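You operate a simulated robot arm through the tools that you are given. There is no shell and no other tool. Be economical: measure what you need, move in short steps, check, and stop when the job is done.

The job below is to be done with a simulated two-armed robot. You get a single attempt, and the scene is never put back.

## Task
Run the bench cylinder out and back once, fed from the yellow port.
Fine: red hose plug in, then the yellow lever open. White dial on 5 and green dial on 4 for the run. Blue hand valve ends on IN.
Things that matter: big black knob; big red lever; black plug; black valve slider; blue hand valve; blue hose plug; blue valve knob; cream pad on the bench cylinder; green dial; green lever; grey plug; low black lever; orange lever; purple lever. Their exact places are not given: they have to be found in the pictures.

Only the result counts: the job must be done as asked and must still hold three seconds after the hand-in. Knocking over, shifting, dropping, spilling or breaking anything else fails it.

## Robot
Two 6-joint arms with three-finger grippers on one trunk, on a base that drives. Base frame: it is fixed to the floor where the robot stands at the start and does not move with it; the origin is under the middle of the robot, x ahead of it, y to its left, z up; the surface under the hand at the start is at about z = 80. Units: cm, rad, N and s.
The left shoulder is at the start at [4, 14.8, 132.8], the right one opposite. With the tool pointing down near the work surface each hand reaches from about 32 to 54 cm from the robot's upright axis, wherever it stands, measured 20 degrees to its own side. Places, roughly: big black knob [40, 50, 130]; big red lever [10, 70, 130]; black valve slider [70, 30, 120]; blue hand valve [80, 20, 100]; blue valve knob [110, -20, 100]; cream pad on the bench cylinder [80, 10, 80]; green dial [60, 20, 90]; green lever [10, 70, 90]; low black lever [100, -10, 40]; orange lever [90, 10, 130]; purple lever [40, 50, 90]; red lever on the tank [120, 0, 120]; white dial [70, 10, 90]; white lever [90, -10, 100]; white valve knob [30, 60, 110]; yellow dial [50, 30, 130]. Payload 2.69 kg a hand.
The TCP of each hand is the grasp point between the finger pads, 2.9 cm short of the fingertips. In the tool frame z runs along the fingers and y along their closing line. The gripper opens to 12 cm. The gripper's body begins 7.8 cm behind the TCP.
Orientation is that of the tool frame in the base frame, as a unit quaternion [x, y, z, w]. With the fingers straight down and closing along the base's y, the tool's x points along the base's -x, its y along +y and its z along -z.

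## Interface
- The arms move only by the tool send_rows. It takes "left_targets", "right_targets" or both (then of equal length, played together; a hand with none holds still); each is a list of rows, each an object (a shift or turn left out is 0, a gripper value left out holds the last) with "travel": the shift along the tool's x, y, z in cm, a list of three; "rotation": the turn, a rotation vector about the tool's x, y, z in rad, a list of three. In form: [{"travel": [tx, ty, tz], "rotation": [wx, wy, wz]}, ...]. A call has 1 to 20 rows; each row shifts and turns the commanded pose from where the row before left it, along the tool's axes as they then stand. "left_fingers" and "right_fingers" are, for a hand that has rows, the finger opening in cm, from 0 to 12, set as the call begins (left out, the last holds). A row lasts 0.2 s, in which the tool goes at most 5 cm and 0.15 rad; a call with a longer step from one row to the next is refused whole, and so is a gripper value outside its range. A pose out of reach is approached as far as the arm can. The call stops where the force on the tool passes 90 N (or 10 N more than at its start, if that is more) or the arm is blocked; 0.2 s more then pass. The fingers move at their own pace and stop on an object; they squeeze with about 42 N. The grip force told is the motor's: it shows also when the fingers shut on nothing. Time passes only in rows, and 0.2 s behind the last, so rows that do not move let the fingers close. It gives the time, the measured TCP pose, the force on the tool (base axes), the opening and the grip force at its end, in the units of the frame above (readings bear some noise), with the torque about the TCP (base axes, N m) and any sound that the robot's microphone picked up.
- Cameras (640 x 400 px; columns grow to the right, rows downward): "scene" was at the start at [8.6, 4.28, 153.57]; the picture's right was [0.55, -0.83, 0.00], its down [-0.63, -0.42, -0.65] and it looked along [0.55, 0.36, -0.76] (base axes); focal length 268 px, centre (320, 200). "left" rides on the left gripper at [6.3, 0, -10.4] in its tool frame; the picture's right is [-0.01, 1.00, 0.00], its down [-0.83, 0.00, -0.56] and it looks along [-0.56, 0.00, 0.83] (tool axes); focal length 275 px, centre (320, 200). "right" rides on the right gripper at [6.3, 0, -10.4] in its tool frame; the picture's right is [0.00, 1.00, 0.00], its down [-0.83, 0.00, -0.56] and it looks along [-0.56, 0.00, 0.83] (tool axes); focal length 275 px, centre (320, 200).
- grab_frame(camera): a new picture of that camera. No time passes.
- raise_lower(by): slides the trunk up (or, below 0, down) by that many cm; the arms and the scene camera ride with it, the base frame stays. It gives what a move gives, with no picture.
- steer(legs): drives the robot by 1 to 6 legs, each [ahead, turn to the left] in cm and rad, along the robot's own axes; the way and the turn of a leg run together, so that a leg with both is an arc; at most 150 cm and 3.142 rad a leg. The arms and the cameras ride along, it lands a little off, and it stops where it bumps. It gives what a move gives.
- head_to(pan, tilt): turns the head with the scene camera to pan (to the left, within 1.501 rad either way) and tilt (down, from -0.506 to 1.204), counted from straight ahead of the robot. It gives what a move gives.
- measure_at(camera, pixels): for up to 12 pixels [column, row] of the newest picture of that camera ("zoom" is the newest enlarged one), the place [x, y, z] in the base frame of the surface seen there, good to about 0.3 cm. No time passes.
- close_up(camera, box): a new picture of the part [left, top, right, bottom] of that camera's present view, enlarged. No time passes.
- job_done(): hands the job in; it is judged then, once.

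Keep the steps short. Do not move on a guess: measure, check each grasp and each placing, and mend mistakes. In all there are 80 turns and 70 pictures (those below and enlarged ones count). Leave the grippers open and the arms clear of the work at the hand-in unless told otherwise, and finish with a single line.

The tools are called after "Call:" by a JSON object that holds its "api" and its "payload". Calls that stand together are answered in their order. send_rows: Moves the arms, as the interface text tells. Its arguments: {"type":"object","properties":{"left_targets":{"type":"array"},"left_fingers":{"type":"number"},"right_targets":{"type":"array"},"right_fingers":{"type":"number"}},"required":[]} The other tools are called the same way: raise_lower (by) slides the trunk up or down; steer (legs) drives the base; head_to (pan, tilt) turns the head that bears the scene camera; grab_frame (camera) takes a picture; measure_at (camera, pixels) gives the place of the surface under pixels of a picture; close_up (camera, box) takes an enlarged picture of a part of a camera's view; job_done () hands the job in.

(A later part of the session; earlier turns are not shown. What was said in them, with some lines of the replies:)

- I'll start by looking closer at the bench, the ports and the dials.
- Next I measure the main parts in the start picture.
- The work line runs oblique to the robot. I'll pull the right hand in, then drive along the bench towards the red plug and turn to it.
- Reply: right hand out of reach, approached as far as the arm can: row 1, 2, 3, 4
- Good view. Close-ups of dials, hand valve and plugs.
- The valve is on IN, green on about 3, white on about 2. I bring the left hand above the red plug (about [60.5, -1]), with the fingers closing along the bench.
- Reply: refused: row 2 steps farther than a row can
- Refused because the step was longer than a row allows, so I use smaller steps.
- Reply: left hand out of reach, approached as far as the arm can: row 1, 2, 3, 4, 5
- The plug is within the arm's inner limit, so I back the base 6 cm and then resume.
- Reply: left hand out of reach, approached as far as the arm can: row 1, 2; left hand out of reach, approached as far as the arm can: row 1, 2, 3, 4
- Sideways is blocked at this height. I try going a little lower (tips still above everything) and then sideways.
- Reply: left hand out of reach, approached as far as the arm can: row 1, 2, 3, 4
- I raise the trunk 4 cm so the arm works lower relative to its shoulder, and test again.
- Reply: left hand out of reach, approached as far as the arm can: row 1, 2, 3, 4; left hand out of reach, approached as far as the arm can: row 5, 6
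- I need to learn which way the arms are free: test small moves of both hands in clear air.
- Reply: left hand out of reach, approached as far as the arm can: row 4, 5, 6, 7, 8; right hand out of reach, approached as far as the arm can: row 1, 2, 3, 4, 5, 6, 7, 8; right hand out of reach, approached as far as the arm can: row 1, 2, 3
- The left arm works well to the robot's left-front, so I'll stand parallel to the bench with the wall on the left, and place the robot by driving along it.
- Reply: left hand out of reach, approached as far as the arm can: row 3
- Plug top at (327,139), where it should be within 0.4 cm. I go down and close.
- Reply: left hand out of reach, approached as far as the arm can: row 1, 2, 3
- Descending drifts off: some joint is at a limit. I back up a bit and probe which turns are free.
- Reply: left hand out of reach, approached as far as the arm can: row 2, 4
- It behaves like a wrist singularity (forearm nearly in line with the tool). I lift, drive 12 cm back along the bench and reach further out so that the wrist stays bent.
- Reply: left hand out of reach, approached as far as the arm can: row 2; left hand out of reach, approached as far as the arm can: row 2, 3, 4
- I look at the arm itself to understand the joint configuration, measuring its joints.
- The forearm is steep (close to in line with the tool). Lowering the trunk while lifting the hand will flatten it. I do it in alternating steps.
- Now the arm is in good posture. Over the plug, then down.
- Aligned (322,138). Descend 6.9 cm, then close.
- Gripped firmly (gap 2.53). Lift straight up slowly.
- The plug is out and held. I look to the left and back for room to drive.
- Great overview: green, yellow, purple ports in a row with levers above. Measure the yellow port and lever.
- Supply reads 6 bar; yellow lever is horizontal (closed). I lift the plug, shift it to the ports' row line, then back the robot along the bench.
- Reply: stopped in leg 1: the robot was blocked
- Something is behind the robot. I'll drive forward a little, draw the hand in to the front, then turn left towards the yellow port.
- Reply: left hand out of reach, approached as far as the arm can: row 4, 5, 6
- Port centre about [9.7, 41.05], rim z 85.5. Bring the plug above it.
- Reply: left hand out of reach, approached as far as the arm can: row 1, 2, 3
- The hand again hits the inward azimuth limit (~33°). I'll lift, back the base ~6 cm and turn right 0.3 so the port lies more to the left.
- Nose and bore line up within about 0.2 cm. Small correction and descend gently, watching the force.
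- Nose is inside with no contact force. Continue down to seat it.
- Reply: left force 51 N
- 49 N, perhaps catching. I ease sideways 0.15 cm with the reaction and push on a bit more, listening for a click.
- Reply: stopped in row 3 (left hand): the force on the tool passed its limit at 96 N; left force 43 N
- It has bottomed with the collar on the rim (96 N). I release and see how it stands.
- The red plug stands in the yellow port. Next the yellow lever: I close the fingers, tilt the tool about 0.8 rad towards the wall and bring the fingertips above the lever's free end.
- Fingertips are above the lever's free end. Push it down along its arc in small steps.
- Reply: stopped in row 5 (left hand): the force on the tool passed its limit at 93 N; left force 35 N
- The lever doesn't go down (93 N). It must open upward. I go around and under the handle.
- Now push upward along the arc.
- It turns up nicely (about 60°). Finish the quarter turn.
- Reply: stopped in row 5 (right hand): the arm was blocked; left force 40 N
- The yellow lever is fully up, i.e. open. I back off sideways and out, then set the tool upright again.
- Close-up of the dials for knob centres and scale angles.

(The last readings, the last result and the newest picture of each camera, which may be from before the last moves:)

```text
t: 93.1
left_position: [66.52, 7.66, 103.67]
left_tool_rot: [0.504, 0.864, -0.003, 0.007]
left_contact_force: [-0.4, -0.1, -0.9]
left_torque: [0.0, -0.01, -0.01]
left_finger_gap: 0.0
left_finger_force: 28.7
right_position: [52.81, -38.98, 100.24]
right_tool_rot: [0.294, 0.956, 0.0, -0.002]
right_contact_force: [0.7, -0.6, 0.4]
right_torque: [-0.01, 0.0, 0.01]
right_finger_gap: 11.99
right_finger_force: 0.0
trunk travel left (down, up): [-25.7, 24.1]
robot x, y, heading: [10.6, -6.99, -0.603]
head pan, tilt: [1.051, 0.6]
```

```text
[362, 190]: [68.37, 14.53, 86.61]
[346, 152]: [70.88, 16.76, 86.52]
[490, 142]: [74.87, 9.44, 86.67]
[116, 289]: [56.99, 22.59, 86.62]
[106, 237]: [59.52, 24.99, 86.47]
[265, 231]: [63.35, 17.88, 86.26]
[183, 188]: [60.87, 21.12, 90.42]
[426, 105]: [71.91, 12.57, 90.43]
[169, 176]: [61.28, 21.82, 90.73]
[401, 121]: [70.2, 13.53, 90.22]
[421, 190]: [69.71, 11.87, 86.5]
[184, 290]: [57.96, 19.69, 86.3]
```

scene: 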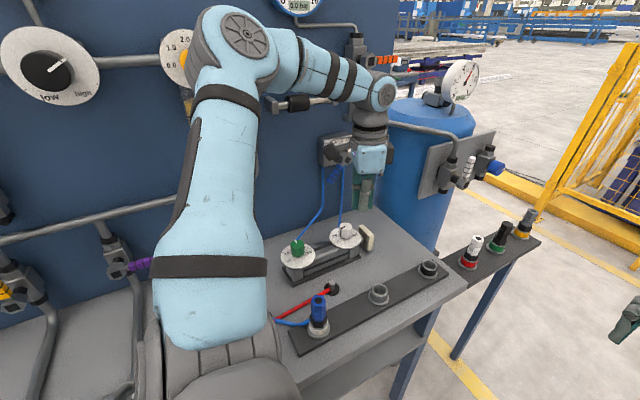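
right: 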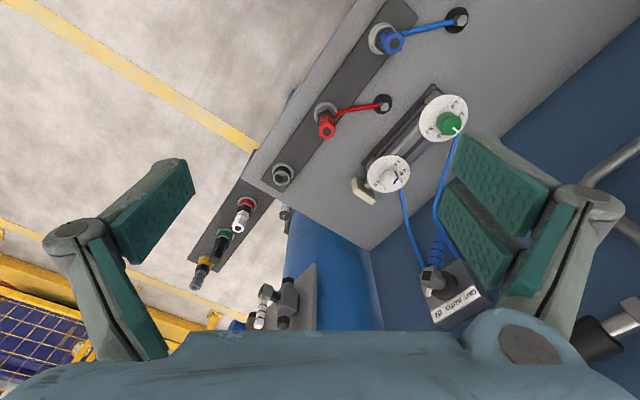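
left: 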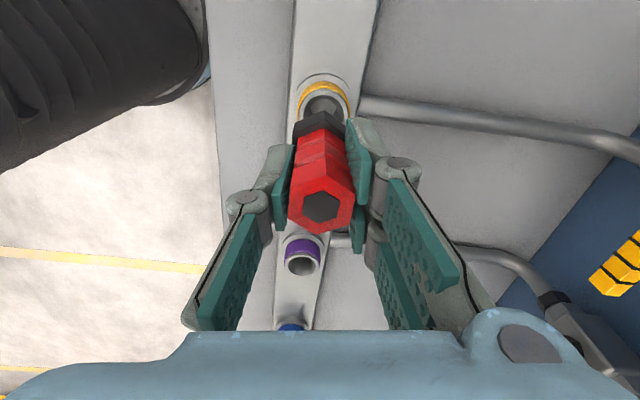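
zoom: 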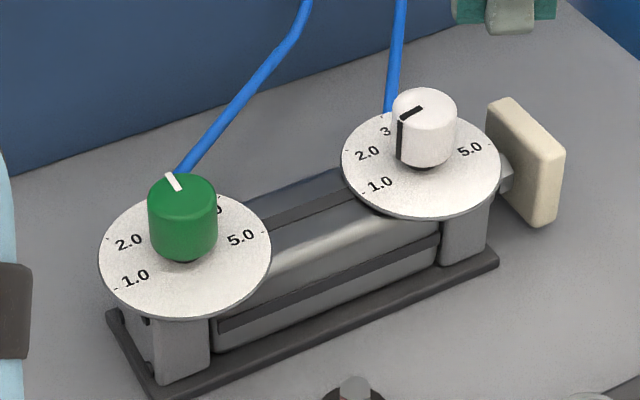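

White reads 1.0, green about 3.0; scale about 45° per unit, clockwise rising. First green: hand above it with opened fingers.

Call:
{"api": "send_rows", "payload": {"left_targets": [{"travel": [3.58, 0.22, 0]}, {"travel": [3.58, 0.22, 0]}, {"travel": [3.58, 0.22, 0]}, {"travel": [3.58, 0.22, 0]}, {"rotation": [0, 0, -0.12]}, {"rotation": [0, 0, -0.12]}, {"rotation": [0, 0, -0.12]}, {"travel": [0, 0, 3], "rotation": [0, 0, -0.1]}, {"travel": [0, 0, 3]}, {}], "left_fingers": 6.5}}

Call:
{"api": "grab_frame", "payload": {"camera": "left"}}

```text
t: 95.3
left_position: [63.32, 17.56, 100.09]
left_tool_rot: [0.294, 0.956, -0.005, 0.008]
left_contact_force: [-0.3, 0.2, 0.3]
left_torque: [-0.01, 0.0, 0.01]
left_finger_gap: 6.51
left_finger_force: 0.1
left hand out of reach, approached as far as the arm can: row 4, 8, 9
right_position: [52.8, -38.96, 100.39]
right_tool_rot: [0.294, 0.956, -0.001, -0.003]
right_contact_force: [0.6, -0.9, -0.4]
right_torque: [-0.01, -0.05, 0.0]
right_finger_gap: 11.99
right_finger_force: 0.0
trunk travel left (down, up): [-25.7, 24.1]
robot x, y, heading: [10.54, -7.09, -0.609]
head pan, tilt: [1.051, 0.6]
```

```text
13 pictures are left
```

left: 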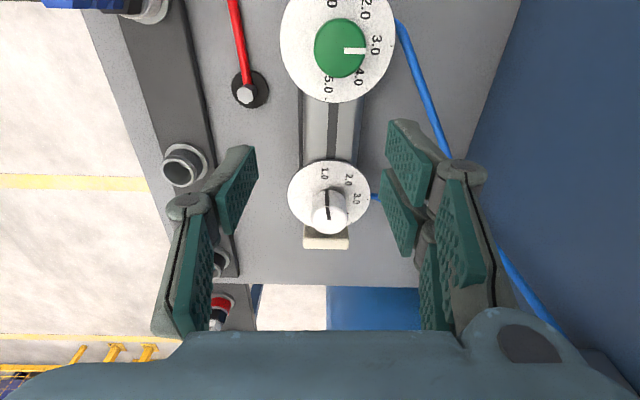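

White is at 1.0 exactly, green just past 3. The arm is at a limit here; turning the base 0.2 left will help.

Call:
{"api": "steer", "payload": {"legs": [[0, 0.2]]}}

Call:
{"api": "send_rows", "payload": {"left_targets": [{}]}}

```text
t: 96.4
left_position: [57.45, 27.49, 100.14]
left_tool_rot: [0.198, 0.98, -0.004, 0.006]
left_contact_force: [-0.4, 0.6, 0.1]
left_torque: [0.02, -0.03, -0.03]
left_finger_gap: 6.49
left_finger_force: 0.1
right_position: [58.29, -29.96, 100.19]
right_tool_rot: [0.198, 0.98, 0.0, -0.003]
right_contact_force: [-0.1, 0.1, -1.3]
right_torque: [-0.06, 0.01, 0.01]
right_finger_gap: 11.96
right_finger_force: 0.0
trunk travel left (down, up): [-25.7, 24.1]
robot x, y, heading: [10.21, -7.28, -0.4]
head pan, tilt: [1.051, 0.6]
```

```text
t: 96.8
left_position: [57.42, 27.43, 100.16]
left_tool_rot: [0.198, 0.98, -0.004, 0.006]
left_contact_force: [-0.6, -0.6, 0.3]
left_torque: [0.01, 0.0, 0.0]
left_finger_gap: 6.51
left_finger_force: 0.0
right_position: [58.31, -30.03, 100.2]
right_tool_rot: [0.197, 0.98, -0.001, -0.003]
right_contact_force: [0.4, 0.0, 0.5]
right_torque: [-0.02, 0.0, 0.01]
right_finger_gap: 12.0
right_finger_force: 0.1
trunk travel left (down, up): [-25.7, 24.1]
robot x, y, heading: [10.17, -7.07, -0.4]
head pan, tilt: [1.051, 0.6]
```

Call:
{"api": "send_rows", "payload": {"left_targets": [{"travel": [-2.54, -2.39, 0]}, {"travel": [-2.54, -2.39, 0]}, {"travel": [0, 0, 2]}, {"travel": [0, 0, 2]}, {}]}}

Call:
{"api": "grab_frame", "payload": {"camera": "left"}}

```text
t: 98.0
left_position: [56.64, 23.17, 93.91]
left_tool_rot: [0.198, 0.98, -0.004, 0.006]
left_contact_force: [0.4, -0.8, -0.4]
left_torque: [0.0, 0.02, 0.01]
left_finger_gap: 6.51
left_finger_force: 0.1
left hand out of reach, approached as far as the arm can: row 1, 2, 4
right_position: [58.26, -29.96, 100.3]
right_tool_rot: [0.198, 0.98, -0.001, -0.003]
right_contact_force: [-0.4, 0.5, -0.5]
right_torque: [0.0, 0.0, 0.02]
right_finger_gap: 11.98
right_finger_force: 0.1
trunk travel left (down, up): [-25.7, 24.1]
robot x, y, heading: [10.65, -7.3, -0.402]
head pan, tilt: [1.051, 0.6]
```

```text
12 pictures are left
```

left: 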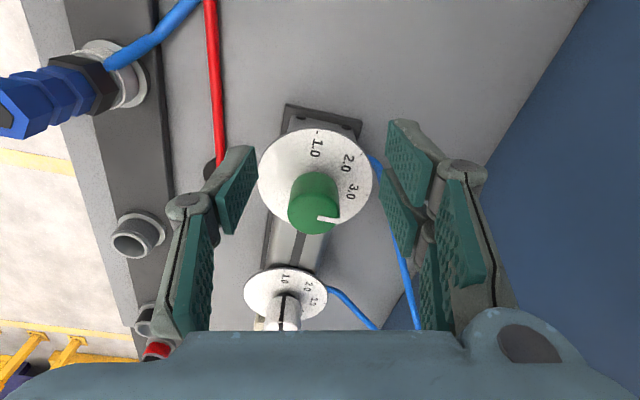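

Rotate the tool clockwise a bit (after lifting) — the wrist had more room in that orientation — and retry.

Call:
{"api": "send_rows", "payload": {"left_targets": [{"travel": [0, 0, -4]}, {"rotation": [0, 0, 0.15]}, {"rotation": [0, 0, 0.15]}, {"rotation": [0, 0, 0.15]}, {"travel": [-2, 0, 0]}, {"travel": [-1, -2, 0]}, {"travel": [0, -1, 0]}, {}]}}

```text
t: 99.8
left_position: [54.39, 20.31, 97.06]
left_tool_rot: [0.412, 0.911, -0.002, 0.008]
left_contact_force: [-0.1, 0.4, -0.1]
left_torque: [-0.04, 0.0, 0.0]
left_finger_gap: 6.5
left_finger_force: 0.0
left hand out of reach, approached as far as the arm can: row 5, 6
right_position: [58.42, -30.02, 100.19]
right_tool_rot: [0.198, 0.98, -0.001, -0.003]
right_contact_force: [0.9, 0.0, -0.8]
right_torque: [-0.01, 0.0, 0.0]
right_finger_gap: 11.99
right_finger_force: 0.1
trunk travel left (down, up): [-25.7, 24.1]
robot x, y, heading: [10.27, -7.01, -0.409]
head pan, tilt: [1.051, 0.6]
```

Call:
{"api": "send_rows", "payload": {"left_targets": [{"travel": [0, 0, -4]}, {"travel": [0, 0, -4]}, {"travel": [0, 0, -4]}, {"travel": [0, 0, -3]}, {"travel": [-2.5, 1.2, 0]}, {"travel": [-2.5, 1.2, 0]}, {"travel": [-2.5, 1.2, 0]}, {}]}}

Call:
{"api": "grab_frame", "payload": {"camera": "scene"}}

```text
t: 101.6
left_position: [60.21, 18.7, 111.31]
left_tool_rot: [0.411, 0.911, -0.003, 0.008]
left_contact_force: [0.3, -0.4, 0.1]
left_torque: [0.0, 0.02, 0.04]
left_finger_gap: 6.51
left_finger_force: 0.0
left hand out of reach, approached as far as the arm can: row 1, 2
right_position: [58.37, -30.04, 100.2]
right_tool_rot: [0.197, 0.98, 0.0, -0.002]
right_contact_force: [0.2, -0.2, 0.0]
right_torque: [-0.02, -0.01, 0.01]
right_finger_gap: 12.01
right_finger_force: 0.2
trunk travel left (down, up): [-25.7, 24.1]
robot x, y, heading: [10.47, -7.53, -0.401]
head pan, tilt: [1.051, 0.6]
```

```text
11 pictures are left
```

scene: 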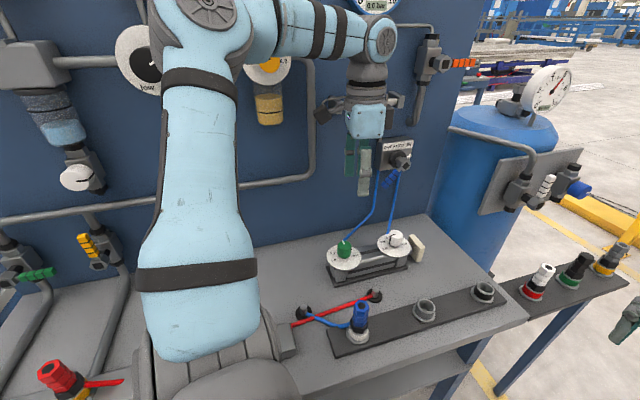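

At this height it moves freely; the trouble is the wrist crossing shoulder height. So I raise the hand 5 and lower the trunk 18, keeping the wrist above the shoulder.

Call:
{"api": "send_rows", "payload": {"left_targets": [{"travel": [0, 0, -3]}, {"travel": [0, 0, -2]}, {}]}}

Call:
{"api": "raise_lower", "payload": {"by": -18}}

Call:
{"api": "grab_frame", "payload": {"camera": "left"}}

```text
t: 102.4
left_position: [60.2, 18.68, 116.31]
left_tool_rot: [0.412, 0.911, -0.002, 0.009]
left_contact_force: [-0.4, 0.0, -0.1]
left_torque: [0.0, 0.0, 0.01]
left_finger_gap: 6.54
left_finger_force: 0.0
right_position: [58.27, -30.01, 100.24]
right_tool_rot: [0.199, 0.98, 0.0, -0.003]
right_contact_force: [0.0, 0.0, -0.2]
right_torque: [-0.02, 0.02, 0.01]
right_finger_gap: 11.99
right_finger_force: 0.1
trunk travel left (down, up): [-25.7, 24.1]
robot x, y, heading: [10.4, -7.21, -0.404]
head pan, tilt: [1.051, 0.6]
```

```text
t: 104.4
left_position: [60.17, 18.78, 98.07]
left_tool_rot: [0.412, 0.911, -0.003, 0.007]
left_contact_force: [-0.5, -1.1, -0.2]
left_torque: [-0.03, -0.02, 0.03]
left_finger_gap: 6.48
left_finger_force: 0.2
right_position: [58.18, -30.09, 82.09]
right_tool_rot: [0.198, 0.98, 0.0, -0.003]
right_contact_force: [-0.8, 1.1, 0.0]
right_torque: [-0.02, 0.02, 0.01]
right_finger_gap: 12.0
right_finger_force: 0.0
trunk travel left (down, up): [-7.7, 42.1]
robot x, y, heading: [10.32, -7.42, -0.399]
head pan, tilt: [1.051, 0.6]
```

```text
10 pictures are left
```

left: 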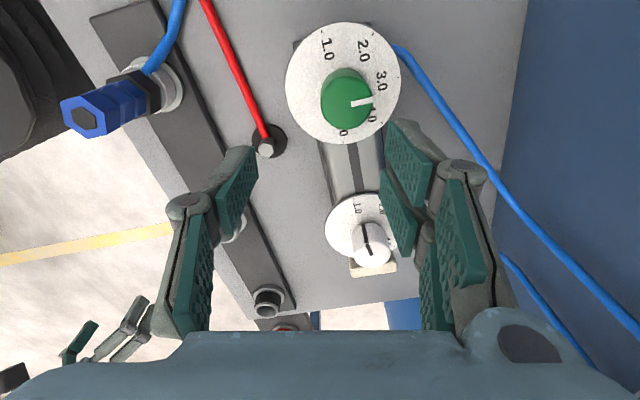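

Green knob at (347,97): shift x+2.0, y+1.7 then descend and grip.

Call:
{"api": "send_rows", "payload": {"left_targets": [{"travel": [2.0, 1.7, 0]}, {"travel": [0, 0, 2]}, {"travel": [0, 0, 2]}, {"travel": [0, 0, 2]}, {"travel": [0, 0, 1.8]}, {}]}}

Call:
{"api": "send_rows", "payload": {"left_targets": [{}, {}, {}], "left_fingers": 0}}

```text
t: 105.8
left_position: [59.97, 21.25, 90.35]
left_tool_rot: [0.411, 0.912, -0.002, 0.008]
left_contact_force: [-0.2, -0.6, 0.0]
left_torque: [-0.03, 0.03, 0.0]
left_finger_gap: 6.51
left_finger_force: 0.1
right_position: [58.32, -30.06, 82.1]
right_tool_rot: [0.197, 0.98, 0.0, -0.003]
right_contact_force: [-0.5, -0.4, -0.2]
right_torque: [0.01, 0.0, 0.0]
right_finger_gap: 12.0
right_finger_force: 0.0
trunk travel left (down, up): [-7.7, 42.1]
robot x, y, heading: [10.24, -7.62, -0.401]
head pan, tilt: [1.051, 0.6]
```

```text
t: 106.6
left_position: [60.05, 21.47, 90.32]
left_tool_rot: [0.41, 0.912, -0.002, 0.007]
left_contact_force: [7.8, 6.0, 5.0]
left_torque: [0.25, -0.33, 0.06]
left_finger_gap: 3.38
left_finger_force: 44.7
right_position: [58.33, -29.98, 82.09]
right_tool_rot: [0.198, 0.98, -0.001, -0.004]
right_contact_force: [-0.5, 0.0, -0.3]
right_torque: [0.01, -0.03, -0.01]
right_finger_gap: 12.02
right_finger_force: 0.2
trunk travel left (down, up): [-7.7, 42.1]
robot x, y, heading: [10.2, -7.3, -0.404]
head pan, tilt: [1.051, 0.6]
```

Gripped (3.4 cm). Turn clockwise 0.6 rad.

Call:
{"api": "send_rows", "payload": {"left_targets": [{"travel": [0, 0.15, 0], "rotation": [0, 0, 0.12]}, {"rotation": [0, 0, 0.12]}, {"rotation": [0, 0, 0.12]}, {"rotation": [0, 0, 0.12]}, {"rotation": [0, 0, 0.12]}, {}]}}

Call:
{"api": "close_up", "payload": {"camera": "left", "box": [240, 60, 440, 260]}}

```text
t: 108.0
left_position: [60.32, 21.54, 90.25]
left_tool_rot: [0.662, 0.749, 0.001, 0.009]
left_contact_force: [21.2, 16.6, 26.9]
left_torque: [-0.26, -0.79, 0.13]
left_finger_gap: 3.32
left_finger_force: 45.0
right_position: [58.4, -29.99, 82.13]
right_tool_rot: [0.198, 0.98, -0.001, -0.003]
right_contact_force: [-0.6, 0.7, 0.0]
right_torque: [-0.01, -0.01, 0.01]
right_finger_gap: 12.0
right_finger_force: 0.0
trunk travel left (down, up): [-7.7, 42.1]
robot x, y, heading: [10.57, -7.37, -0.402]
head pan, tilt: [1.051, 0.6]
```

```text
2.00 times, centred on (340, 160) of left
```

zoom: 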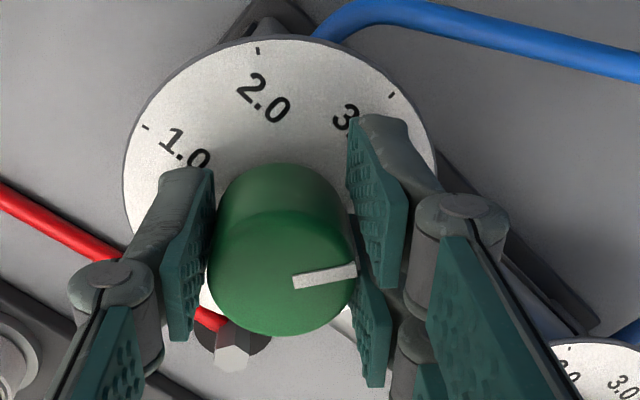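

The pointer now reads about 3.7 by my tick geometry (≈50° per unit). Turn 0.27 rad more, then release and look.

Call:
{"api": "send_rows", "payload": {"left_targets": [{"rotation": [0, 0, 0.09]}, {"rotation": [0, 0, 0.09]}, {"rotation": [0, 0, 0.09]}, {}]}}

Call:
{"api": "send_rows", "payload": {"left_targets": [{}, {}, {"travel": [0, 0, -3]}, {"travel": [0, 0, -3]}, {"travel": [0, 0, -3]}, {}], "left_fingers": 6.5}}

Call:
{"api": "close_up", "payload": {"camera": "left", "box": [180, 20, 500, 220]}}

```text
t: 109.0
left_position: [60.5, 21.36, 90.1]
left_tool_rot: [0.757, 0.653, 0.0, 0.007]
left_contact_force: [26.6, 9.3, 22.9]
left_torque: [0.35, -0.79, 0.08]
left_finger_gap: 3.31
left_finger_force: 45.0
right_position: [58.39, -30.18, 82.05]
right_tool_rot: [0.198, 0.98, 0.0, -0.004]
right_contact_force: [0.4, 0.0, -0.5]
right_torque: [0.01, 0.03, -0.01]
right_finger_gap: 11.98
right_finger_force: 0.0
trunk travel left (down, up): [-7.7, 42.1]
robot x, y, heading: [10.32, -7.01, -0.4]
head pan, tilt: [1.051, 0.6]
```

```text
t: 110.4
left_position: [60.19, 21.76, 99.12]
left_tool_rot: [0.758, 0.652, 0.001, 0.007]
left_contact_force: [-0.3, -0.4, -0.4]
left_torque: [-0.03, 0.01, 0.01]
left_finger_gap: 6.53
left_finger_force: 0.1
right_position: [58.34, -29.84, 82.07]
right_tool_rot: [0.197, 0.98, 0.0, -0.002]
right_contact_force: [-0.2, -0.2, -0.5]
right_torque: [0.0, -0.04, 0.03]
right_finger_gap: 12.0
right_finger_force: 0.0
trunk travel left (down, up): [-7.7, 42.1]
robot x, y, heading: [10.29, -7.18, -0.402]
head pan, tilt: [1.051, 0.6]
```

```text
2.00 times, centred on (340, 120) of left
```

zoom: 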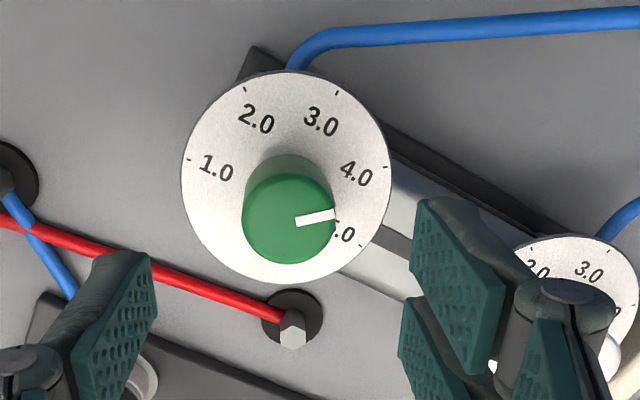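

Green reads 4.0. Now shift the base along the bench so that white sits where green was relative to the arm; hand lifted first and yaw returned.

Call:
{"api": "send_rows", "payload": {"left_targets": [{"travel": [0, 0, -3]}, {"travel": [0, 0, -3], "rotation": [0, 0, -0.14]}, {"rotation": [0, 0, -0.15]}, {"rotation": [0, 0, -0.15]}, {"rotation": [0, 0, -0.15]}, {"rotation": [0, 0, -0.15]}, {"rotation": [0, 0, -0.15]}, {"rotation": [0, 0, -0.15]}, {"rotation": [0, 0, -0.15]}, {}]}}

Call:
{"api": "steer", "payload": {"legs": [[0, -0.2], [13.7, 0], [0, 0.2]]}}

```text
t: 112.6
left_position: [59.78, 22.17, 104.78]
left_tool_rot: [0.261, 0.965, -0.004, 0.007]
left_contact_force: [-0.9, 0.4, -0.3]
left_torque: [0.02, 0.01, 0.02]
left_finger_gap: 6.52
left_finger_force: 0.1
left hand out of reach, approached as far as the arm can: row 2
right_position: [58.42, -30.04, 82.08]
right_tool_rot: [0.197, 0.98, 0.0, -0.003]
right_contact_force: [0.4, -0.9, -0.2]
right_torque: [-0.02, 0.02, 0.05]
right_finger_gap: 12.02
right_finger_force: 0.1
trunk travel left (down, up): [-7.7, 42.1]
robot x, y, heading: [10.29, -7.32, -0.404]
head pan, tilt: [1.051, 0.6]
```

```text
t: 115.5
left_position: [71.28, 14.11, 104.74]
left_tool_rot: [0.261, 0.965, -0.003, 0.007]
left_contact_force: [0.7, -0.2, -0.1]
left_torque: [-0.03, 0.02, -0.01]
left_finger_gap: 6.52
left_finger_force: 0.0
right_position: [69.79, -37.92, 82.07]
right_tool_rot: [0.198, 0.98, -0.001, -0.002]
right_contact_force: [0.2, -0.7, 1.4]
right_torque: [0.02, 0.02, 0.0]
right_finger_gap: 12.01
right_finger_force: 0.1
trunk travel left (down, up): [-7.7, 42.1]
robot x, y, heading: [21.66, -15.34, -0.405]
head pan, tilt: [1.051, 0.6]
```

Call:
{"api": "send_rows", "payload": {"left_targets": [{"travel": [-1.0, -0.8, 0]}, {"travel": [0, 0, 3]}, {"travel": [0, 0, 3]}, {"travel": [0, 0, 2]}, {}]}}

Call:
{"api": "grab_frame", "payload": {"camera": "left"}}

```text
t: 116.7
left_position: [71.56, 13.84, 96.04]
left_tool_rot: [0.261, 0.965, -0.004, 0.007]
left_contact_force: [0.3, 0.4, -0.1]
left_torque: [-0.02, 0.04, 0.0]
left_finger_gap: 6.48
left_finger_force: 0.1
left hand out of reach, approached as far as the arm can: row 1
right_position: [69.71, -37.93, 82.18]
right_tool_rot: [0.197, 0.98, -0.001, -0.003]
right_contact_force: [-0.6, -0.1, -0.6]
right_torque: [-0.02, 0.0, 0.01]
right_finger_gap: 12.02
right_finger_force: 0.0
trunk travel left (down, up): [-7.7, 42.1]
robot x, y, heading: [21.53, -15.0, -0.403]
head pan, tilt: [1.051, 0.6]
```

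```text
7 pictures are left
```

left: 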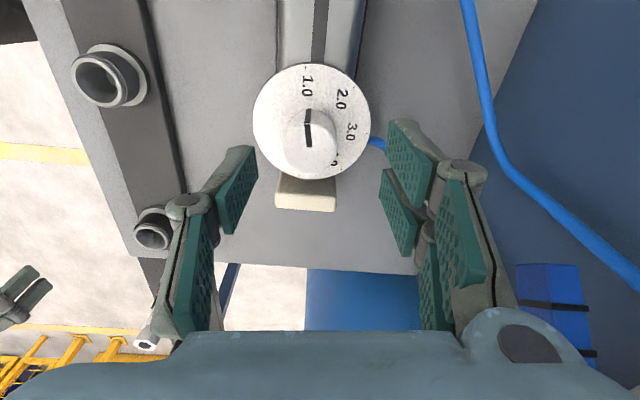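

White knob is offset y -0.58, x -0.17. Correct, descend, grip, and turn clockwise 1.16 rad.

Call:
{"api": "send_rows", "payload": {"left_targets": [{"travel": [-0.17, -0.58, 0]}, {"travel": [0, 0, 2]}, {"travel": [0, 0, 2]}, {"travel": [0, 0, 1.8]}, {}]}}

Call:
{"api": "send_rows", "payload": {"left_targets": [{}, {}, {}, {"rotation": [0, 0, 0.1455]}, {"rotation": [0, 0, 0.1455]}, {"rotation": [0, 0, 0.1455]}, {"rotation": [0, 0, 0.1455]}, {"rotation": [0, 0, 0.1455]}, {"rotation": [0, 0, 0.1455]}, {"rotation": [0, 0, 0.1455]}, {"rotation": [0, 0, 0.1455]}, {}], "left_fingers": 0}}

```text
t: 117.8
left_position: [71.23, 13.15, 90.15]
left_tool_rot: [0.261, 0.965, -0.004, 0.007]
left_contact_force: [-1.2, 0.3, 0.7]
left_torque: [0.0, 0.05, 0.0]
left_finger_gap: 6.47
left_finger_force: 0.0
right_position: [69.75, -38.04, 82.16]
right_tool_rot: [0.198, 0.98, -0.001, -0.003]
right_contact_force: [0.1, 0.3, 0.2]
right_torque: [-0.03, 0.0, 0.02]
right_finger_gap: 11.99
right_finger_force: 0.2
trunk travel left (down, up): [-7.7, 42.1]
robot x, y, heading: [22.2, -15.41, -0.402]
head pan, tilt: [1.051, 0.6]
```

```text
t: 120.5
left_position: [71.75, 12.93, 90.09]
left_tool_rot: [0.75, 0.662, 0.002, 0.007]
left_contact_force: [36.2, 7.8, 25.1]
left_torque: [0.54, -1.07, 0.08]
left_finger_gap: 3.21
left_finger_force: 45.6
right_position: [70.02, -37.97, 81.99]
right_tool_rot: [0.198, 0.98, 0.0, -0.004]
right_contact_force: [-0.3, -0.4, 0.0]
right_torque: [-0.02, -0.03, 0.02]
right_finger_gap: 11.99
right_finger_force: 0.0
trunk travel left (down, up): [-7.7, 42.1]
robot x, y, heading: [22.09, -15.07, -0.408]
head pan, tilt: [1.051, 0.6]
```

Turned 66.8°. Open, wind back, and repeat the turn.

Call:
{"api": "send_rows", "payload": {"left_targets": [{}, {}, {"travel": [0, 0.5, 0]}, {"rotation": [0, 0, -0.1455]}, {"rotation": [0, 0, -0.1455]}, {"rotation": [0, 0, -0.1455]}, {"rotation": [0, 0, -0.1455]}, {"rotation": [0, 0, -0.1455]}, {"rotation": [0, 0, -0.1455]}, {"rotation": [0, 0, -0.1455]}, {"rotation": [0, 0, -0.1455]}, {}], "left_fingers": 6}}

Call:
{"api": "send_rows", "payload": {"left_targets": [{}, {}, {}, {"rotation": [0, 0, 0.1455]}, {"rotation": [0, 0, 0.1455]}, {"rotation": [0, 0, 0.1455]}, {"rotation": [0, 0, 0.1455]}, {"rotation": [0, 0, 0.1455]}, {"rotation": [0, 0, 0.1455]}, {"rotation": [0, 0, 0.1455]}, {"rotation": [0, 0, 0.1455]}, {}], "left_fingers": 0}}

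```text
t: 123.0
left_position: [71.85, 12.87, 90.17]
left_tool_rot: [0.26, 0.966, -0.004, 0.007]
left_contact_force: [-0.9, -0.1, 0.4]
left_torque: [0.01, 0.01, -0.02]
left_finger_gap: 5.99
left_finger_force: 0.0
right_position: [69.84, -37.94, 82.06]
right_tool_rot: [0.198, 0.98, 0.0, -0.003]
right_contact_force: [0.4, -0.3, -0.4]
right_torque: [0.02, -0.01, 0.01]
right_finger_gap: 11.99
right_finger_force: 0.0
trunk travel left (down, up): [-7.7, 42.1]
robot x, y, heading: [21.88, -15.45, -0.407]
head pan, tilt: [1.051, 0.6]
```

```text
t: 125.7
left_position: [71.66, 12.72, 90.18]
left_tool_rot: [0.75, 0.661, 0.0, 0.007]
left_contact_force: [-20.0, -19.5, -30.2]
left_torque: [-1.19, 0.4, -0.05]
left_finger_gap: 3.22
left_finger_force: 45.3
right_position: [69.72, -38.14, 82.12]
right_tool_rot: [0.198, 0.98, 0.001, -0.004]
right_contact_force: [-0.1, 0.7, -0.3]
right_torque: [0.02, 0.02, -0.01]
right_finger_gap: 12.01
right_finger_force: 0.0
trunk travel left (down, up): [-7.7, 42.1]
robot x, y, heading: [21.89, -15.43, -0.405]
head pan, tilt: [1.051, 0.6]
```

Again, third portion, then release, rise and look.

Call:
{"api": "send_rows", "payload": {"left_targets": [{}, {}, {"travel": [-0.1, -0.2, 0]}, {"rotation": [0, 0, -0.1455]}, {"rotation": [0, 0, -0.1455]}, {"rotation": [0, 0, -0.1455]}, {"rotation": [0, 0, -0.1455]}, {"rotation": [0, 0, -0.1455]}, {"rotation": [0, 0, -0.1455]}, {"rotation": [0, 0, -0.1455]}, {"rotation": [0, 0, -0.1455]}, {}], "left_fingers": 6}}

Call:
{"api": "send_rows", "payload": {"left_targets": [{}, {}, {}, {"rotation": [0, 0, 0.1455]}, {"rotation": [0, 0, 0.1455]}, {"rotation": [0, 0, 0.1455]}, {"rotation": [0, 0, 0.1455]}, {"rotation": [0, 0, 0.1455]}, {"rotation": [0, 0, 0.1455]}, {"rotation": [0, 0, 0.1455]}, {"rotation": [0, 0, 0.1455]}, {}], "left_fingers": 0}}

Call:
{"api": "send_rows", "payload": {"left_targets": [{}, {}, {"travel": [0, 0, -3]}, {"travel": [0, 0, -3]}, {"travel": [0, 0, -3]}, {}], "left_fingers": 6.5}}

Call:
{"api": "close_up", "payload": {"camera": "left", "box": [180, 20, 500, 220]}}

```text
t: 128.2
left_position: [71.54, 12.76, 90.22]
left_tool_rot: [0.261, 0.965, -0.004, 0.007]
left_contact_force: [0.0, -0.9, -0.2]
left_torque: [0.01, 0.02, 0.01]
left_finger_gap: 6.0
left_finger_force: 0.1
right_position: [69.75, -38.06, 82.1]
right_tool_rot: [0.198, 0.98, 0.0, -0.003]
right_contact_force: [0.0, -0.7, -0.4]
right_torque: [0.0, 0.0, -0.02]
right_finger_gap: 12.0
right_finger_force: 0.1
trunk travel left (down, up): [-7.7, 42.1]
robot x, y, heading: [21.8, -14.93, -0.403]
head pan, tilt: [1.051, 0.6]
```

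```text
t: 130.8
left_position: [71.74, 12.79, 90.05]
left_tool_rot: [0.75, 0.662, 0.0, 0.009]
left_contact_force: [7.7, -0.5, -1.0]
left_torque: [-0.2, -0.23, 0.39]
left_finger_gap: 3.21
left_finger_force: 44.8
right_position: [69.94, -37.92, 82.1]
right_tool_rot: [0.198, 0.98, 0.0, -0.004]
right_contact_force: [0.8, -0.1, 0.0]
right_torque: [0.01, 0.0, -0.01]
right_finger_gap: 12.01
right_finger_force: 0.0
trunk travel left (down, up): [-7.7, 42.1]
robot x, y, heading: [22.17, -15.36, -0.401]
head pan, tilt: [1.051, 0.6]
```

```text
t: 132.2
left_position: [71.77, 13.05, 99.2]
left_tool_rot: [0.749, 0.662, 0.001, 0.008]
left_contact_force: [-0.3, -0.8, -0.3]
left_torque: [-0.02, -0.01, 0.0]
left_finger_gap: 6.48
left_finger_force: 0.0
right_position: [69.79, -37.98, 82.2]
right_tool_rot: [0.198, 0.98, -0.001, -0.003]
right_contact_force: [0.3, -0.8, 0.0]
right_torque: [-0.02, 0.01, -0.01]
right_finger_gap: 12.01
right_finger_force: 0.0
trunk travel left (down, up): [-7.7, 42.1]
robot x, y, heading: [21.45, -15.27, -0.405]
head pan, tilt: [1.051, 0.6]
```

```text
2.00 times, centred on (340, 120) of left
```

zoom: 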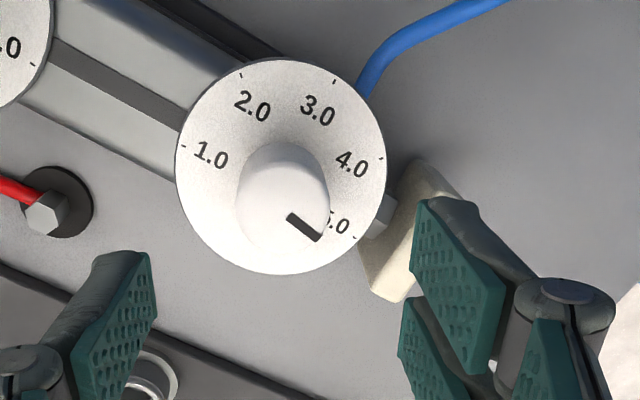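

White reads 5.0. Now the hand valve: lift, turn the wrist back, turn the base 0.2 right (hand swings clear) and look at the valve.

Call:
{"api": "send_rows", "payload": {"left_targets": [{"travel": [0, 0, -4]}, {"rotation": [0, 0, -0.1455]}, {"rotation": [0, 0, -0.1455]}, {"rotation": [0, 0, -0.1455]}, {"rotation": [0, 0, -0.1455]}, {"rotation": [0, 0, -0.1455]}, {"rotation": [0, 0, -0.1455]}, {"rotation": [0, 0, -0.1455]}, {"rotation": [0, 0, -0.1455]}, {}], "left_fingers": 0}}

Call:
{"api": "steer", "payload": {"legs": [[0, -0.2]]}}

Call:
{"api": "head_to", "payload": {"pan": 1.12, "tilt": 0.25}}

Call:
{"api": "close_up", "payload": {"camera": "scene", "box": [220, 100, 420, 240]}}

```text
t: 134.4
left_position: [71.43, 13.01, 103.29]
left_tool_rot: [0.26, 0.965, -0.004, 0.007]
left_contact_force: [-0.1, -0.2, 0.2]
left_torque: [0.0, -0.01, -0.02]
left_finger_gap: 0.0
left_finger_force: 28.9
right_position: [69.79, -37.92, 82.14]
right_tool_rot: [0.198, 0.98, -0.001, -0.003]
right_contact_force: [-0.8, -0.3, -0.6]
right_torque: [-0.01, 0.01, 0.02]
right_finger_gap: 12.01
right_finger_force: 0.1
trunk travel left (down, up): [-7.7, 42.1]
robot x, y, heading: [21.89, -15.2, -0.4]
head pan, tilt: [1.051, 0.6]
```

```text
t: 135.6
left_position: [76.01, 2.71, 103.28]
left_tool_rot: [0.356, 0.934, -0.005, 0.006]
left_contact_force: [-0.6, 0.4, -0.1]
left_torque: [-0.02, -0.01, 0.02]
left_finger_gap: 0.01
left_finger_force: 28.2
right_position: [64.34, -47.09, 82.16]
right_tool_rot: [0.294, 0.956, 0.001, -0.004]
right_contact_force: [0.0, 0.1, -0.9]
right_torque: [0.02, 0.01, 0.02]
right_finger_gap: 12.01
right_finger_force: 0.0
trunk travel left (down, up): [-7.7, 42.1]
robot x, y, heading: [21.33, -15.42, -0.602]
head pan, tilt: [1.051, 0.6]
```

```text
t: 136.4
left_position: [75.93, 2.61, 103.11]
left_tool_rot: [0.356, 0.935, -0.004, 0.007]
left_contact_force: [0.1, 0.3, -0.6]
left_torque: [0.01, 0.02, -0.03]
left_finger_gap: 0.01
left_finger_force: 28.3
right_position: [64.37, -47.08, 82.15]
right_tool_rot: [0.294, 0.956, 0.0, -0.004]
right_contact_force: [-0.1, 0.3, 0.6]
right_torque: [-0.03, 0.0, 0.02]
right_finger_gap: 11.99
right_finger_force: 0.1
trunk travel left (down, up): [-7.7, 42.1]
robot x, y, heading: [21.96, -15.37, -0.601]
head pan, tilt: [1.121, 0.25]
```

```text
2.86 times, centred on (320, 170) of scene
```

zoom: 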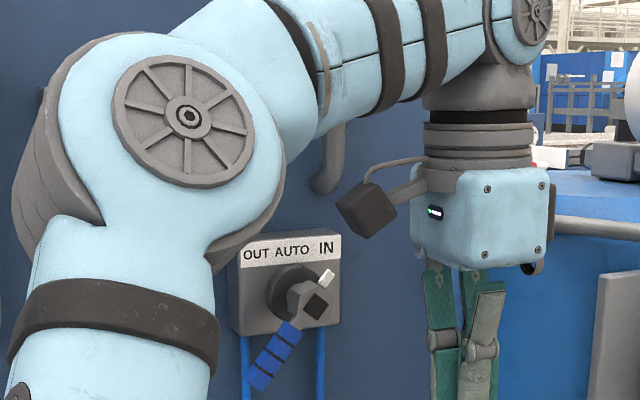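

Call:
{"api": "measure_at", "payload": {"camera": "zoom", "pixels": [[316, 307], [277, 350], [262, 375], [288, 338], [326, 276], [240, 320], [330, 320]]}}

```text
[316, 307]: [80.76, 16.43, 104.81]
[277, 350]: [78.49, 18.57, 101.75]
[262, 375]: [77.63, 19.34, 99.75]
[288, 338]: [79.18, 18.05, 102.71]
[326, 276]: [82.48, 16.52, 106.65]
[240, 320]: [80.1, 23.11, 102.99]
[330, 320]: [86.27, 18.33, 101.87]
```

Valve geometry is clear: pivot u≈57.9, z 104.8; handle 40° to the left of straight down. I tilt the closed fingers to the wall and stand off on the handle's left side.

Call:
{"api": "send_rows", "payload": {"left_targets": [{"rotation": [-0.14, 0, 0]}, {"rotation": [-0.14, 0, 0]}, {"rotation": [-0.14, 0, 0]}, {"rotation": [-0.14, 0, 0]}, {"rotation": [-0.14, 0, 0]}, {"rotation": [-0.14, 0, 0]}, {"travel": [3.1, 1.0, 0.83]}, {"travel": [3.1, 1.0, 0.83]}, {"travel": [3.1, 1.0, 0.83]}, {"travel": [3.1, 1.0, 0.83]}, {}]}}

```text
t: 138.8
left_position: [70.91, 18.1, 102.14]
left_tool_rot: [0.323, 0.855, 0.377, 0.151]
left_contact_force: [-0.4, 0.7, -1.2]
left_torque: [0.0, 0.0, 0.0]
left_finger_gap: 0.0
left_finger_force: 28.2
left hand out of reach, approached as far as the arm can: row 1, 2, 3, 4, 5, 6, 10
right_position: [64.34, -47.0, 82.22]
right_tool_rot: [0.294, 0.956, -0.001, -0.004]
right_contact_force: [0.2, -0.6, -0.1]
right_torque: [-0.04, 0.03, 0.02]
right_finger_gap: 11.98
right_finger_force: 0.1
trunk travel left (down, up): [-7.7, 42.1]
robot x, y, heading: [21.82, -15.22, -0.606]
head pan, tilt: [1.121, 0.25]
```

Now to the handle's left side, then push it rightwards along its arc to OUT.

Call:
{"api": "send_rows", "payload": {"left_targets": [{"travel": [-1.0, 1.9, 0.93]}, {"travel": [-1.0, 1.9, 0.93]}, {}]}}

Call:
{"api": "send_rows", "payload": {"left_targets": [{"travel": [-1.59, -0.22, 0.5]}, {"travel": [-1.39, -0.84, 1.01]}, {"travel": [-1.39, -0.47, 0.68]}, {"travel": [-1.79, 0.02, 0.32]}, {"travel": [-1.79, 0.39, 0]}, {"travel": [-0.69, 0.29, -0.13]}, {}]}}

Call:
{"api": "close_up", "payload": {"camera": "scene", "box": [220, 100, 420, 240]}}

```text
t: 139.6
left_position: [75.19, 19.88, 103.89]
left_tool_rot: [0.322, 0.856, 0.376, 0.151]
left_contact_force: [0.6, -0.3, 0.3]
left_torque: [0.0, 0.01, -0.02]
left_finger_gap: 0.0
left_finger_force: 28.8
right_position: [64.31, -47.06, 82.1]
right_tool_rot: [0.294, 0.956, 0.0, -0.003]
right_contact_force: [0.0, 0.4, -0.3]
right_torque: [0.01, 0.01, -0.02]
right_finger_gap: 11.98
right_finger_force: 0.1
trunk travel left (down, up): [-7.7, 42.1]
robot x, y, heading: [21.92, -15.11, -0.605]
head pan, tilt: [1.121, 0.25]
```

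```text
t: 140.9
left_position: [80.24, 16.07, 101.11]
left_tool_rot: [0.318, 0.862, 0.372, 0.134]
left_contact_force: [-50.0, 21.4, -13.1]
left_torque: [0.02, 0.14, 0.35]
left_finger_gap: 0.01
left_finger_force: 28.4
right_position: [63.86, -46.33, 82.62]
right_tool_rot: [0.29, 0.957, 0.0, 0.003]
right_contact_force: [-0.3, -0.2, 0.0]
right_torque: [0.05, 0.03, -0.01]
right_finger_gap: 12.0
right_finger_force: 0.1
trunk travel left (down, up): [-7.7, 42.1]
robot x, y, heading: [21.66, -14.82, -0.586]
head pan, tilt: [1.121, 0.25]
stopped in row 6 (left hand): the force on the tool passed its limit at 100 N (the readings are from after the stop); the commanded pose is now the measured one
```

```text
2.86 times, centred on (320, 170) of scene
```

zoom: 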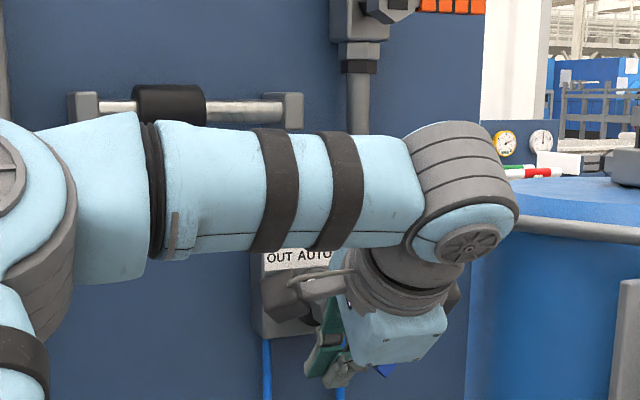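

Stopped at 100 N, handle well to the right. I back out and look at both the valve and the cylinder.

Call:
{"api": "send_rows", "payload": {"left_targets": [{"travel": [1.0, 0, 0]}, {"travel": [0, -1.9, -2.1]}, {"travel": [0, -1.9, -2.1]}, {"travel": [1, -1.9, -2.1]}, {"travel": [2, 0, -2]}, {}]}}

Call:
{"api": "head_to", "payload": {"pan": 1.0, "tilt": 0.4}}

Call:
{"api": "close_up", "payload": {"camera": "scene", "box": [180, 60, 460, 235]}}

```text
t: 142.3
left_position: [71.77, 10.66, 102.3]
left_tool_rot: [0.322, 0.86, 0.372, 0.137]
left_contact_force: [0.5, 0.1, -0.5]
left_torque: [-0.04, 0.01, 0.05]
left_finger_gap: 0.0
left_finger_force: 28.3
right_position: [64.46, -46.8, 82.19]
right_tool_rot: [0.292, 0.956, 0.0, -0.002]
right_contact_force: [1.3, -0.7, -0.8]
right_torque: [0.01, -0.01, -0.01]
right_finger_gap: 12.01
right_finger_force: 0.1
trunk travel left (down, up): [-7.7, 42.1]
robot x, y, heading: [21.7, -15.24, -0.593]
head pan, tilt: [1.121, 0.25]
```

```text
t: 143.0
left_position: [71.6, 10.58, 102.33]
left_tool_rot: [0.322, 0.86, 0.372, 0.136]
left_contact_force: [0.9, -0.4, -0.2]
left_torque: [-0.01, 0.01, -0.02]
left_finger_gap: 0.0
left_finger_force: 28.8
right_position: [64.41, -46.82, 82.25]
right_tool_rot: [0.293, 0.956, 0.001, -0.001]
right_contact_force: [-0.3, 0.2, -0.8]
right_torque: [0.03, 0.01, 0.0]
right_finger_gap: 11.97
right_finger_force: 0.2
trunk travel left (down, up): [-7.7, 42.1]
robot x, y, heading: [21.74, -15.32, -0.593]
head pan, tilt: [1.0, 0.4]
```

```text
2.29 times, centred on (320, 148) of scene
```

zoom: 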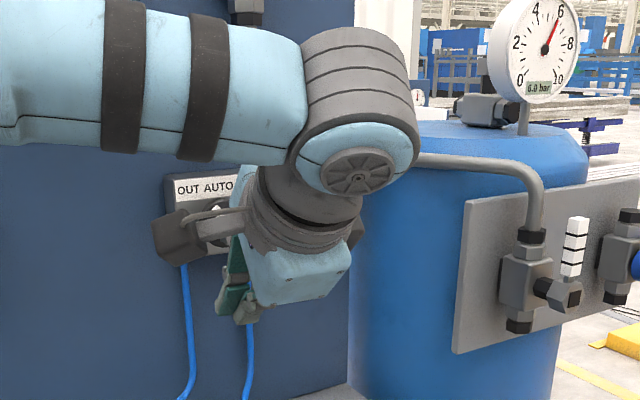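

Call:
{"api": "grab_frame", "payload": {"camera": "left"}}

```text
2 pictures are left
```

left: 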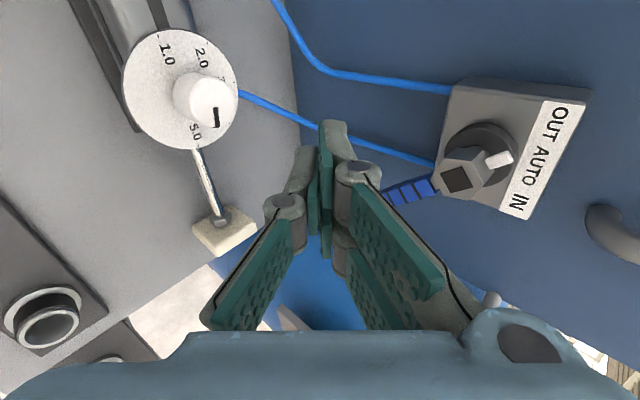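

The rod is extended and the pointer aligns with OUT. Now I go round to the right side of the handle (waiting along the way for the stroke to finish).

Call:
{"api": "send_rows", "payload": {"left_targets": [{}, {}, {}, {}, {"travel": [-3.44, 0.32, 0.36]}, {"travel": [-3.44, 0.32, 0.36]}, {"travel": [-3.44, 0.32, 0.36]}, {}, {"travel": [0.44, 2.14, 2.4]}, {"travel": [0.44, 2.14, 2.4]}, {"travel": [0.44, 2.14, 2.4]}, {}]}}

```text
t: 145.2
left_position: [82.74, 12.43, 100.48]
left_tool_rot: [0.329, 0.863, 0.361, 0.132]
left_contact_force: [-31.0, -45.1, 10.4]
left_torque: [-0.01, 0.34, 0.29]
left_finger_gap: 0.01
left_finger_force: 28.2
left hand out of reach, approached as far as the arm can: row 5, 6, 7
right_position: [63.13, -47.93, 82.53]
right_tool_rot: [0.296, 0.955, 0.007, 0.002]
right_contact_force: [-0.9, -0.8, 1.7]
right_torque: [0.0, -0.17, 0.02]
right_finger_gap: 12.01
right_finger_force: 0.0
trunk travel left (down, up): [-7.7, 42.1]
robot x, y, heading: [21.91, -15.38, -0.606]
head pan, tilt: [1.0, 0.4]
stopped in row 11 (left hand): the force on the tool passed its limit at 102 N (the readings are from after the stop); the commanded pose is now the measured one
```

It drifted and pressed on the handle's front. Back off, shift further right and up, and go in again.

Call:
{"api": "send_rows", "payload": {"left_targets": [{"travel": [0, -1.9, -2.1]}, {"travel": [0, -1.0, -1.1]}, {"travel": [-1.5, 0.6, -0.4]}, {"travel": [-1.5, 0.6, -0.4]}, {}, {"travel": [0.4, 1.98, 2.2]}, {"travel": [0.4, 1.98, 2.2]}, {}]}}

```text
t: 146.8
left_position: [84.77, 10.96, 101.21]
left_tool_rot: [0.334, 0.866, 0.349, 0.126]
left_contact_force: [-33.1, -48.0, 8.4]
left_torque: [-0.12, 0.54, 1.07]
left_finger_gap: 0.0
left_finger_force: 28.2
right_position: [62.77, -48.28, 82.56]
right_tool_rot: [0.299, 0.954, 0.006, 0.004]
right_contact_force: [0.8, -0.3, -0.1]
right_torque: [0.02, 0.01, 0.04]
right_finger_gap: 11.99
right_finger_force: 0.1
trunk travel left (down, up): [-7.7, 42.1]
robot x, y, heading: [21.69, -15.38, -0.614]
head pan, tilt: [1.0, 0.4]
stopped in row 7 (left hand): the force on the tool passed its limit at 103 N (the readings are from after the stop); the commanded pose is now the measured one
```

Something to the right (probably the tank) blocks. I back off and measure handle and tank in the last wrist picture.

Call:
{"api": "measure_at", "payload": {"camera": "left", "pixels": [[430, 186], [412, 190], [396, 195], [458, 182], [500, 158], [300, 295], [240, 275], [390, 240], [500, 280], [450, 255], [560, 120], [520, 200]]}}

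Call:
{"api": "send_rows", "payload": {"left_targets": [{"travel": [0, -1.9, -2.1]}, {"travel": [0, -1.0, -1.1]}, {}]}}

```text
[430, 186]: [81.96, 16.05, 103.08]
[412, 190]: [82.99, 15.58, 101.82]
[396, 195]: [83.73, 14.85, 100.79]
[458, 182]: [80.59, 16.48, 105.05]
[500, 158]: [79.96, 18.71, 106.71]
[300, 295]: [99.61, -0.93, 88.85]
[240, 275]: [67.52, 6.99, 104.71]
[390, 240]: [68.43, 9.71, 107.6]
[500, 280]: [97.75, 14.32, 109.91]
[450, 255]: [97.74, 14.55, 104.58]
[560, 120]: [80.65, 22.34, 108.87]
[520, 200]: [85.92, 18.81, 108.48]
```

```text
t: 147.6
left_position: [83.12, 9.14, 100.24]
left_tool_rot: [0.333, 0.87, 0.343, 0.121]
left_contact_force: [-0.5, 0.3, -1.1]
left_torque: [-0.02, 0.03, 0.02]
left_finger_gap: 0.02
left_finger_force: 28.5
right_position: [64.0, -47.11, 82.17]
right_tool_rot: [0.297, 0.955, -0.003, -0.002]
right_contact_force: [-0.3, 0.0, 0.3]
right_torque: [-0.01, 0.04, 0.0]
right_finger_gap: 12.02
right_finger_force: 0.0
trunk travel left (down, up): [-7.7, 42.1]
robot x, y, heading: [21.92, -15.22, -0.61]
head pan, tilt: [1.0, 0.4]
5 turns are left
```

The handle is at full OUT (41° right). I enter again higher up, where the handle's right side is further left.

Call:
{"api": "send_rows", "payload": {"left_targets": [{"travel": [-0.3, 2.53, -2.69]}, {}, {"travel": [0.33, 1.71, 1.57]}, {"travel": [0.33, 1.71, 1.57]}, {}]}}

```text
t: 148.8
left_position: [85.86, 13.76, 103.5]
left_tool_rot: [0.333, 0.869, 0.345, 0.122]
left_contact_force: [-0.9, 0.0, -0.5]
left_torque: [0.01, 0.0, 0.01]
left_finger_gap: 0.02
left_finger_force: 28.7
left hand out of reach, approached as far as the arm can: row 1
right_position: [64.0, -47.19, 82.42]
right_tool_rot: [0.297, 0.955, -0.001, -0.002]
right_contact_force: [0.1, -0.2, 0.5]
right_torque: [0.0, 0.05, 0.01]
right_finger_gap: 11.98
right_finger_force: 0.1
trunk travel left (down, up): [-7.7, 42.1]
robot x, y, heading: [22.05, -15.55, -0.601]
head pan, tilt: [1.0, 0.4]
4 turns are left
```

Free entry, right of the handle. Now push it left to IN, retreat and look.

Call:
{"api": "send_rows", "payload": {"left_targets": [{"travel": [1.16, -0.07, -0.54]}, {"travel": [1.16, -0.07, -0.54]}, {"travel": [0.84, -0.97, 0.87]}, {"travel": [1.39, -0.82, 0.6]}, {"travel": [1.73, -0.56, 0.24]}, {"travel": [1.83, -0.06, -0.32]}, {"travel": [0.99, 0.13, -0.35]}, {"travel": [0.79, 0.05, -0.22]}, {}]}}

Call:
{"api": "send_rows", "payload": {"left_targets": [{"travel": [-0.8, 0, 0]}, {"travel": [0, -1.9, -2.1]}, {"travel": [0, -1.9, -2.1]}, {"travel": [0, -1.9, -2.1]}, {"travel": [0, 0, -2]}, {}, {}, {}, {}, {}, {}, {}]}}

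Call:
{"api": "grab_frame", "payload": {"camera": "left"}}

```text
t: 150.6
left_position: [79.73, 16.02, 100.06]
left_tool_rot: [0.381, 0.85, 0.347, 0.111]
left_contact_force: [15.9, -33.9, -2.1]
left_torque: [0.16, 0.17, -0.07]
left_finger_gap: 0.02
left_finger_force: 28.4
right_position: [68.85, -47.52, 84.93]
right_tool_rot: [0.297, 0.955, -0.008, 0.003]
right_contact_force: [1.1, 1.9, 3.1]
right_torque: [-0.13, 0.02, 0.02]
right_finger_gap: 11.99
right_finger_force: 0.0
trunk travel left (down, up): [-7.7, 42.1]
robot x, y, heading: [21.65, -15.51, -0.618]
head pan, tilt: [1.0, 0.4]
stopped in row 8 (left hand): the arm was blocked; the commanded pose is now the measured one
```

```text
t: 150.9
left_position: [76.24, 16.55, 101.06]
left_tool_rot: [0.398, 0.841, 0.318, 0.18]
left_contact_force: [-8.1, -82.8, -11.9]
left_torque: [-2.73, 0.71, -0.64]
left_finger_gap: 0.0
left_finger_force: 28.2
right_position: [64.99, -45.88, 89.34]
right_tool_rot: [0.303, 0.951, -0.006, 0.057]
right_contact_force: [-5.5, -1.4, -7.3]
right_torque: [0.08, -0.5, 0.05]
right_finger_gap: 12.02
right_finger_force: 0.0
trunk travel left (down, up): [-7.7, 42.1]
robot x, y, heading: [21.6, -15.39, -0.644]
head pan, tilt: [1.0, 0.4]
stopped in row 1 (left hand): the arm was blocked; the commanded pose is now the measured one
```

```text
1 pictures are left
3 turns are left
```

left: 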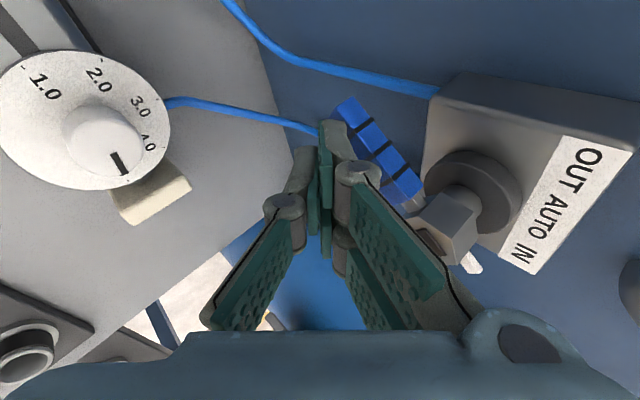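

The handle is back on the IN side and the rod is retracted. The hand presses the wall side, so I retreat straight out in gentle steps, then look.

Call:
{"api": "send_rows", "payload": {"left_targets": [{"travel": [0, -0.7, -0.8]}, {"travel": [0, -0.7, -0.8]}, {"travel": [0, -1.0, -1.1]}, {"travel": [0, -1.0, -1.1]}, {}]}}

Call:
{"api": "send_rows", "payload": {"left_targets": [{"travel": [0, -1.4, -1.6]}, {"travel": [0, -1.4, -1.6]}, {"travel": [0, -1.4, -1.6]}, {"travel": [0, -1.4, -1.6]}, {}, {}]}}

Call:
{"api": "send_rows", "payload": {"left_targets": [{}, {}, {}, {}, {}], "left_fingers": 7}}

Call:
{"api": "grab_frame", "payload": {"camera": "left"}}

```text
t: 151.3
left_position: [73.88, 19.58, 101.53]
left_tool_rot: [0.364, 0.858, 0.335, 0.14]
left_contact_force: [-7.8, 7.9, 1.6]
left_torque: [-0.29, -0.23, -0.25]
left_finger_gap: 0.0
left_finger_force: 28.6
right_position: [63.99, -44.83, 88.08]
right_tool_rot: [0.297, 0.954, -0.006, 0.034]
right_contact_force: [-0.2, -0.5, -3.2]
right_torque: [0.01, 0.01, -0.03]
right_finger_gap: 11.99
right_finger_force: 0.1
trunk travel left (down, up): [-7.7, 42.1]
robot x, y, heading: [21.57, -15.17, -0.632]
head pan, tilt: [1.0, 0.4]
stopped in row 1 (right hand): the arm was blocked; the commanded pose is now the measured one
```

```text
t: 152.7
left_position: [67.82, 13.24, 102.31]
left_tool_rot: [0.366, 0.858, 0.333, 0.141]
left_contact_force: [-0.3, 0.6, -0.2]
left_torque: [0.02, -0.02, 0.01]
left_finger_gap: 0.01
left_finger_force: 29.3
right_position: [64.07, -45.14, 87.69]
right_tool_rot: [0.297, 0.954, -0.006, 0.033]
right_contact_force: [0.8, 0.4, 0.4]
right_torque: [0.03, 0.02, 0.02]
right_finger_gap: 12.01
right_finger_force: 0.1
trunk travel left (down, up): [-7.7, 42.1]
robot x, y, heading: [21.71, -15.46, -0.627]
head pan, tilt: [1.0, 0.4]
```

```text
t: 153.9
left_position: [67.81, 13.34, 102.38]
left_tool_rot: [0.366, 0.857, 0.334, 0.14]
left_contact_force: [0.2, -0.4, 0.3]
left_torque: [0.03, 0.0, 0.01]
left_finger_gap: 6.99
left_finger_force: 0.0
right_position: [63.93, -45.11, 87.66]
right_tool_rot: [0.297, 0.954, -0.005, 0.033]
right_contact_force: [-0.4, -0.3, -0.1]
right_torque: [-0.06, 0.01, -0.04]
right_finger_gap: 11.99
right_finger_force: 0.0
trunk travel left (down, up): [-7.7, 42.1]
robot x, y, heading: [21.67, -15.17, -0.628]
head pan, tilt: [1.0, 0.4]
```

```text
0 pictures are left
2 turns are left
```

left: 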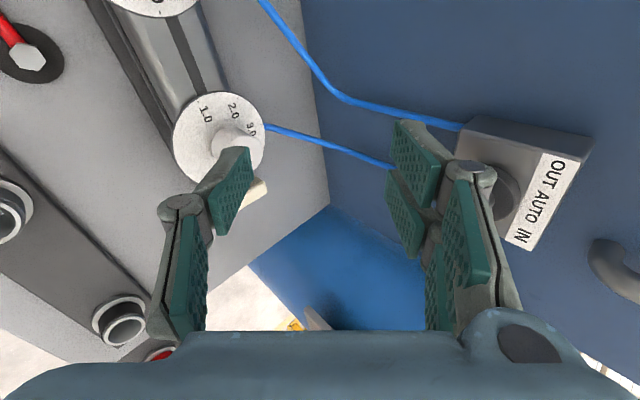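

The handle was seen on IN and the rod is back in; the arms are clear with the grippers open. Handing in.

Call:
{"api": "job_done", "payload": {}}

```text
The job is handed in.
```

The job is handed in: red plug in the yellow port, yellow lever open, white dial on 5, green dial on 4, and the cylinder run out and back once with the blue hand valve on IN (last seen just before the final retreat, since the fingers hid its handle in the last picture).
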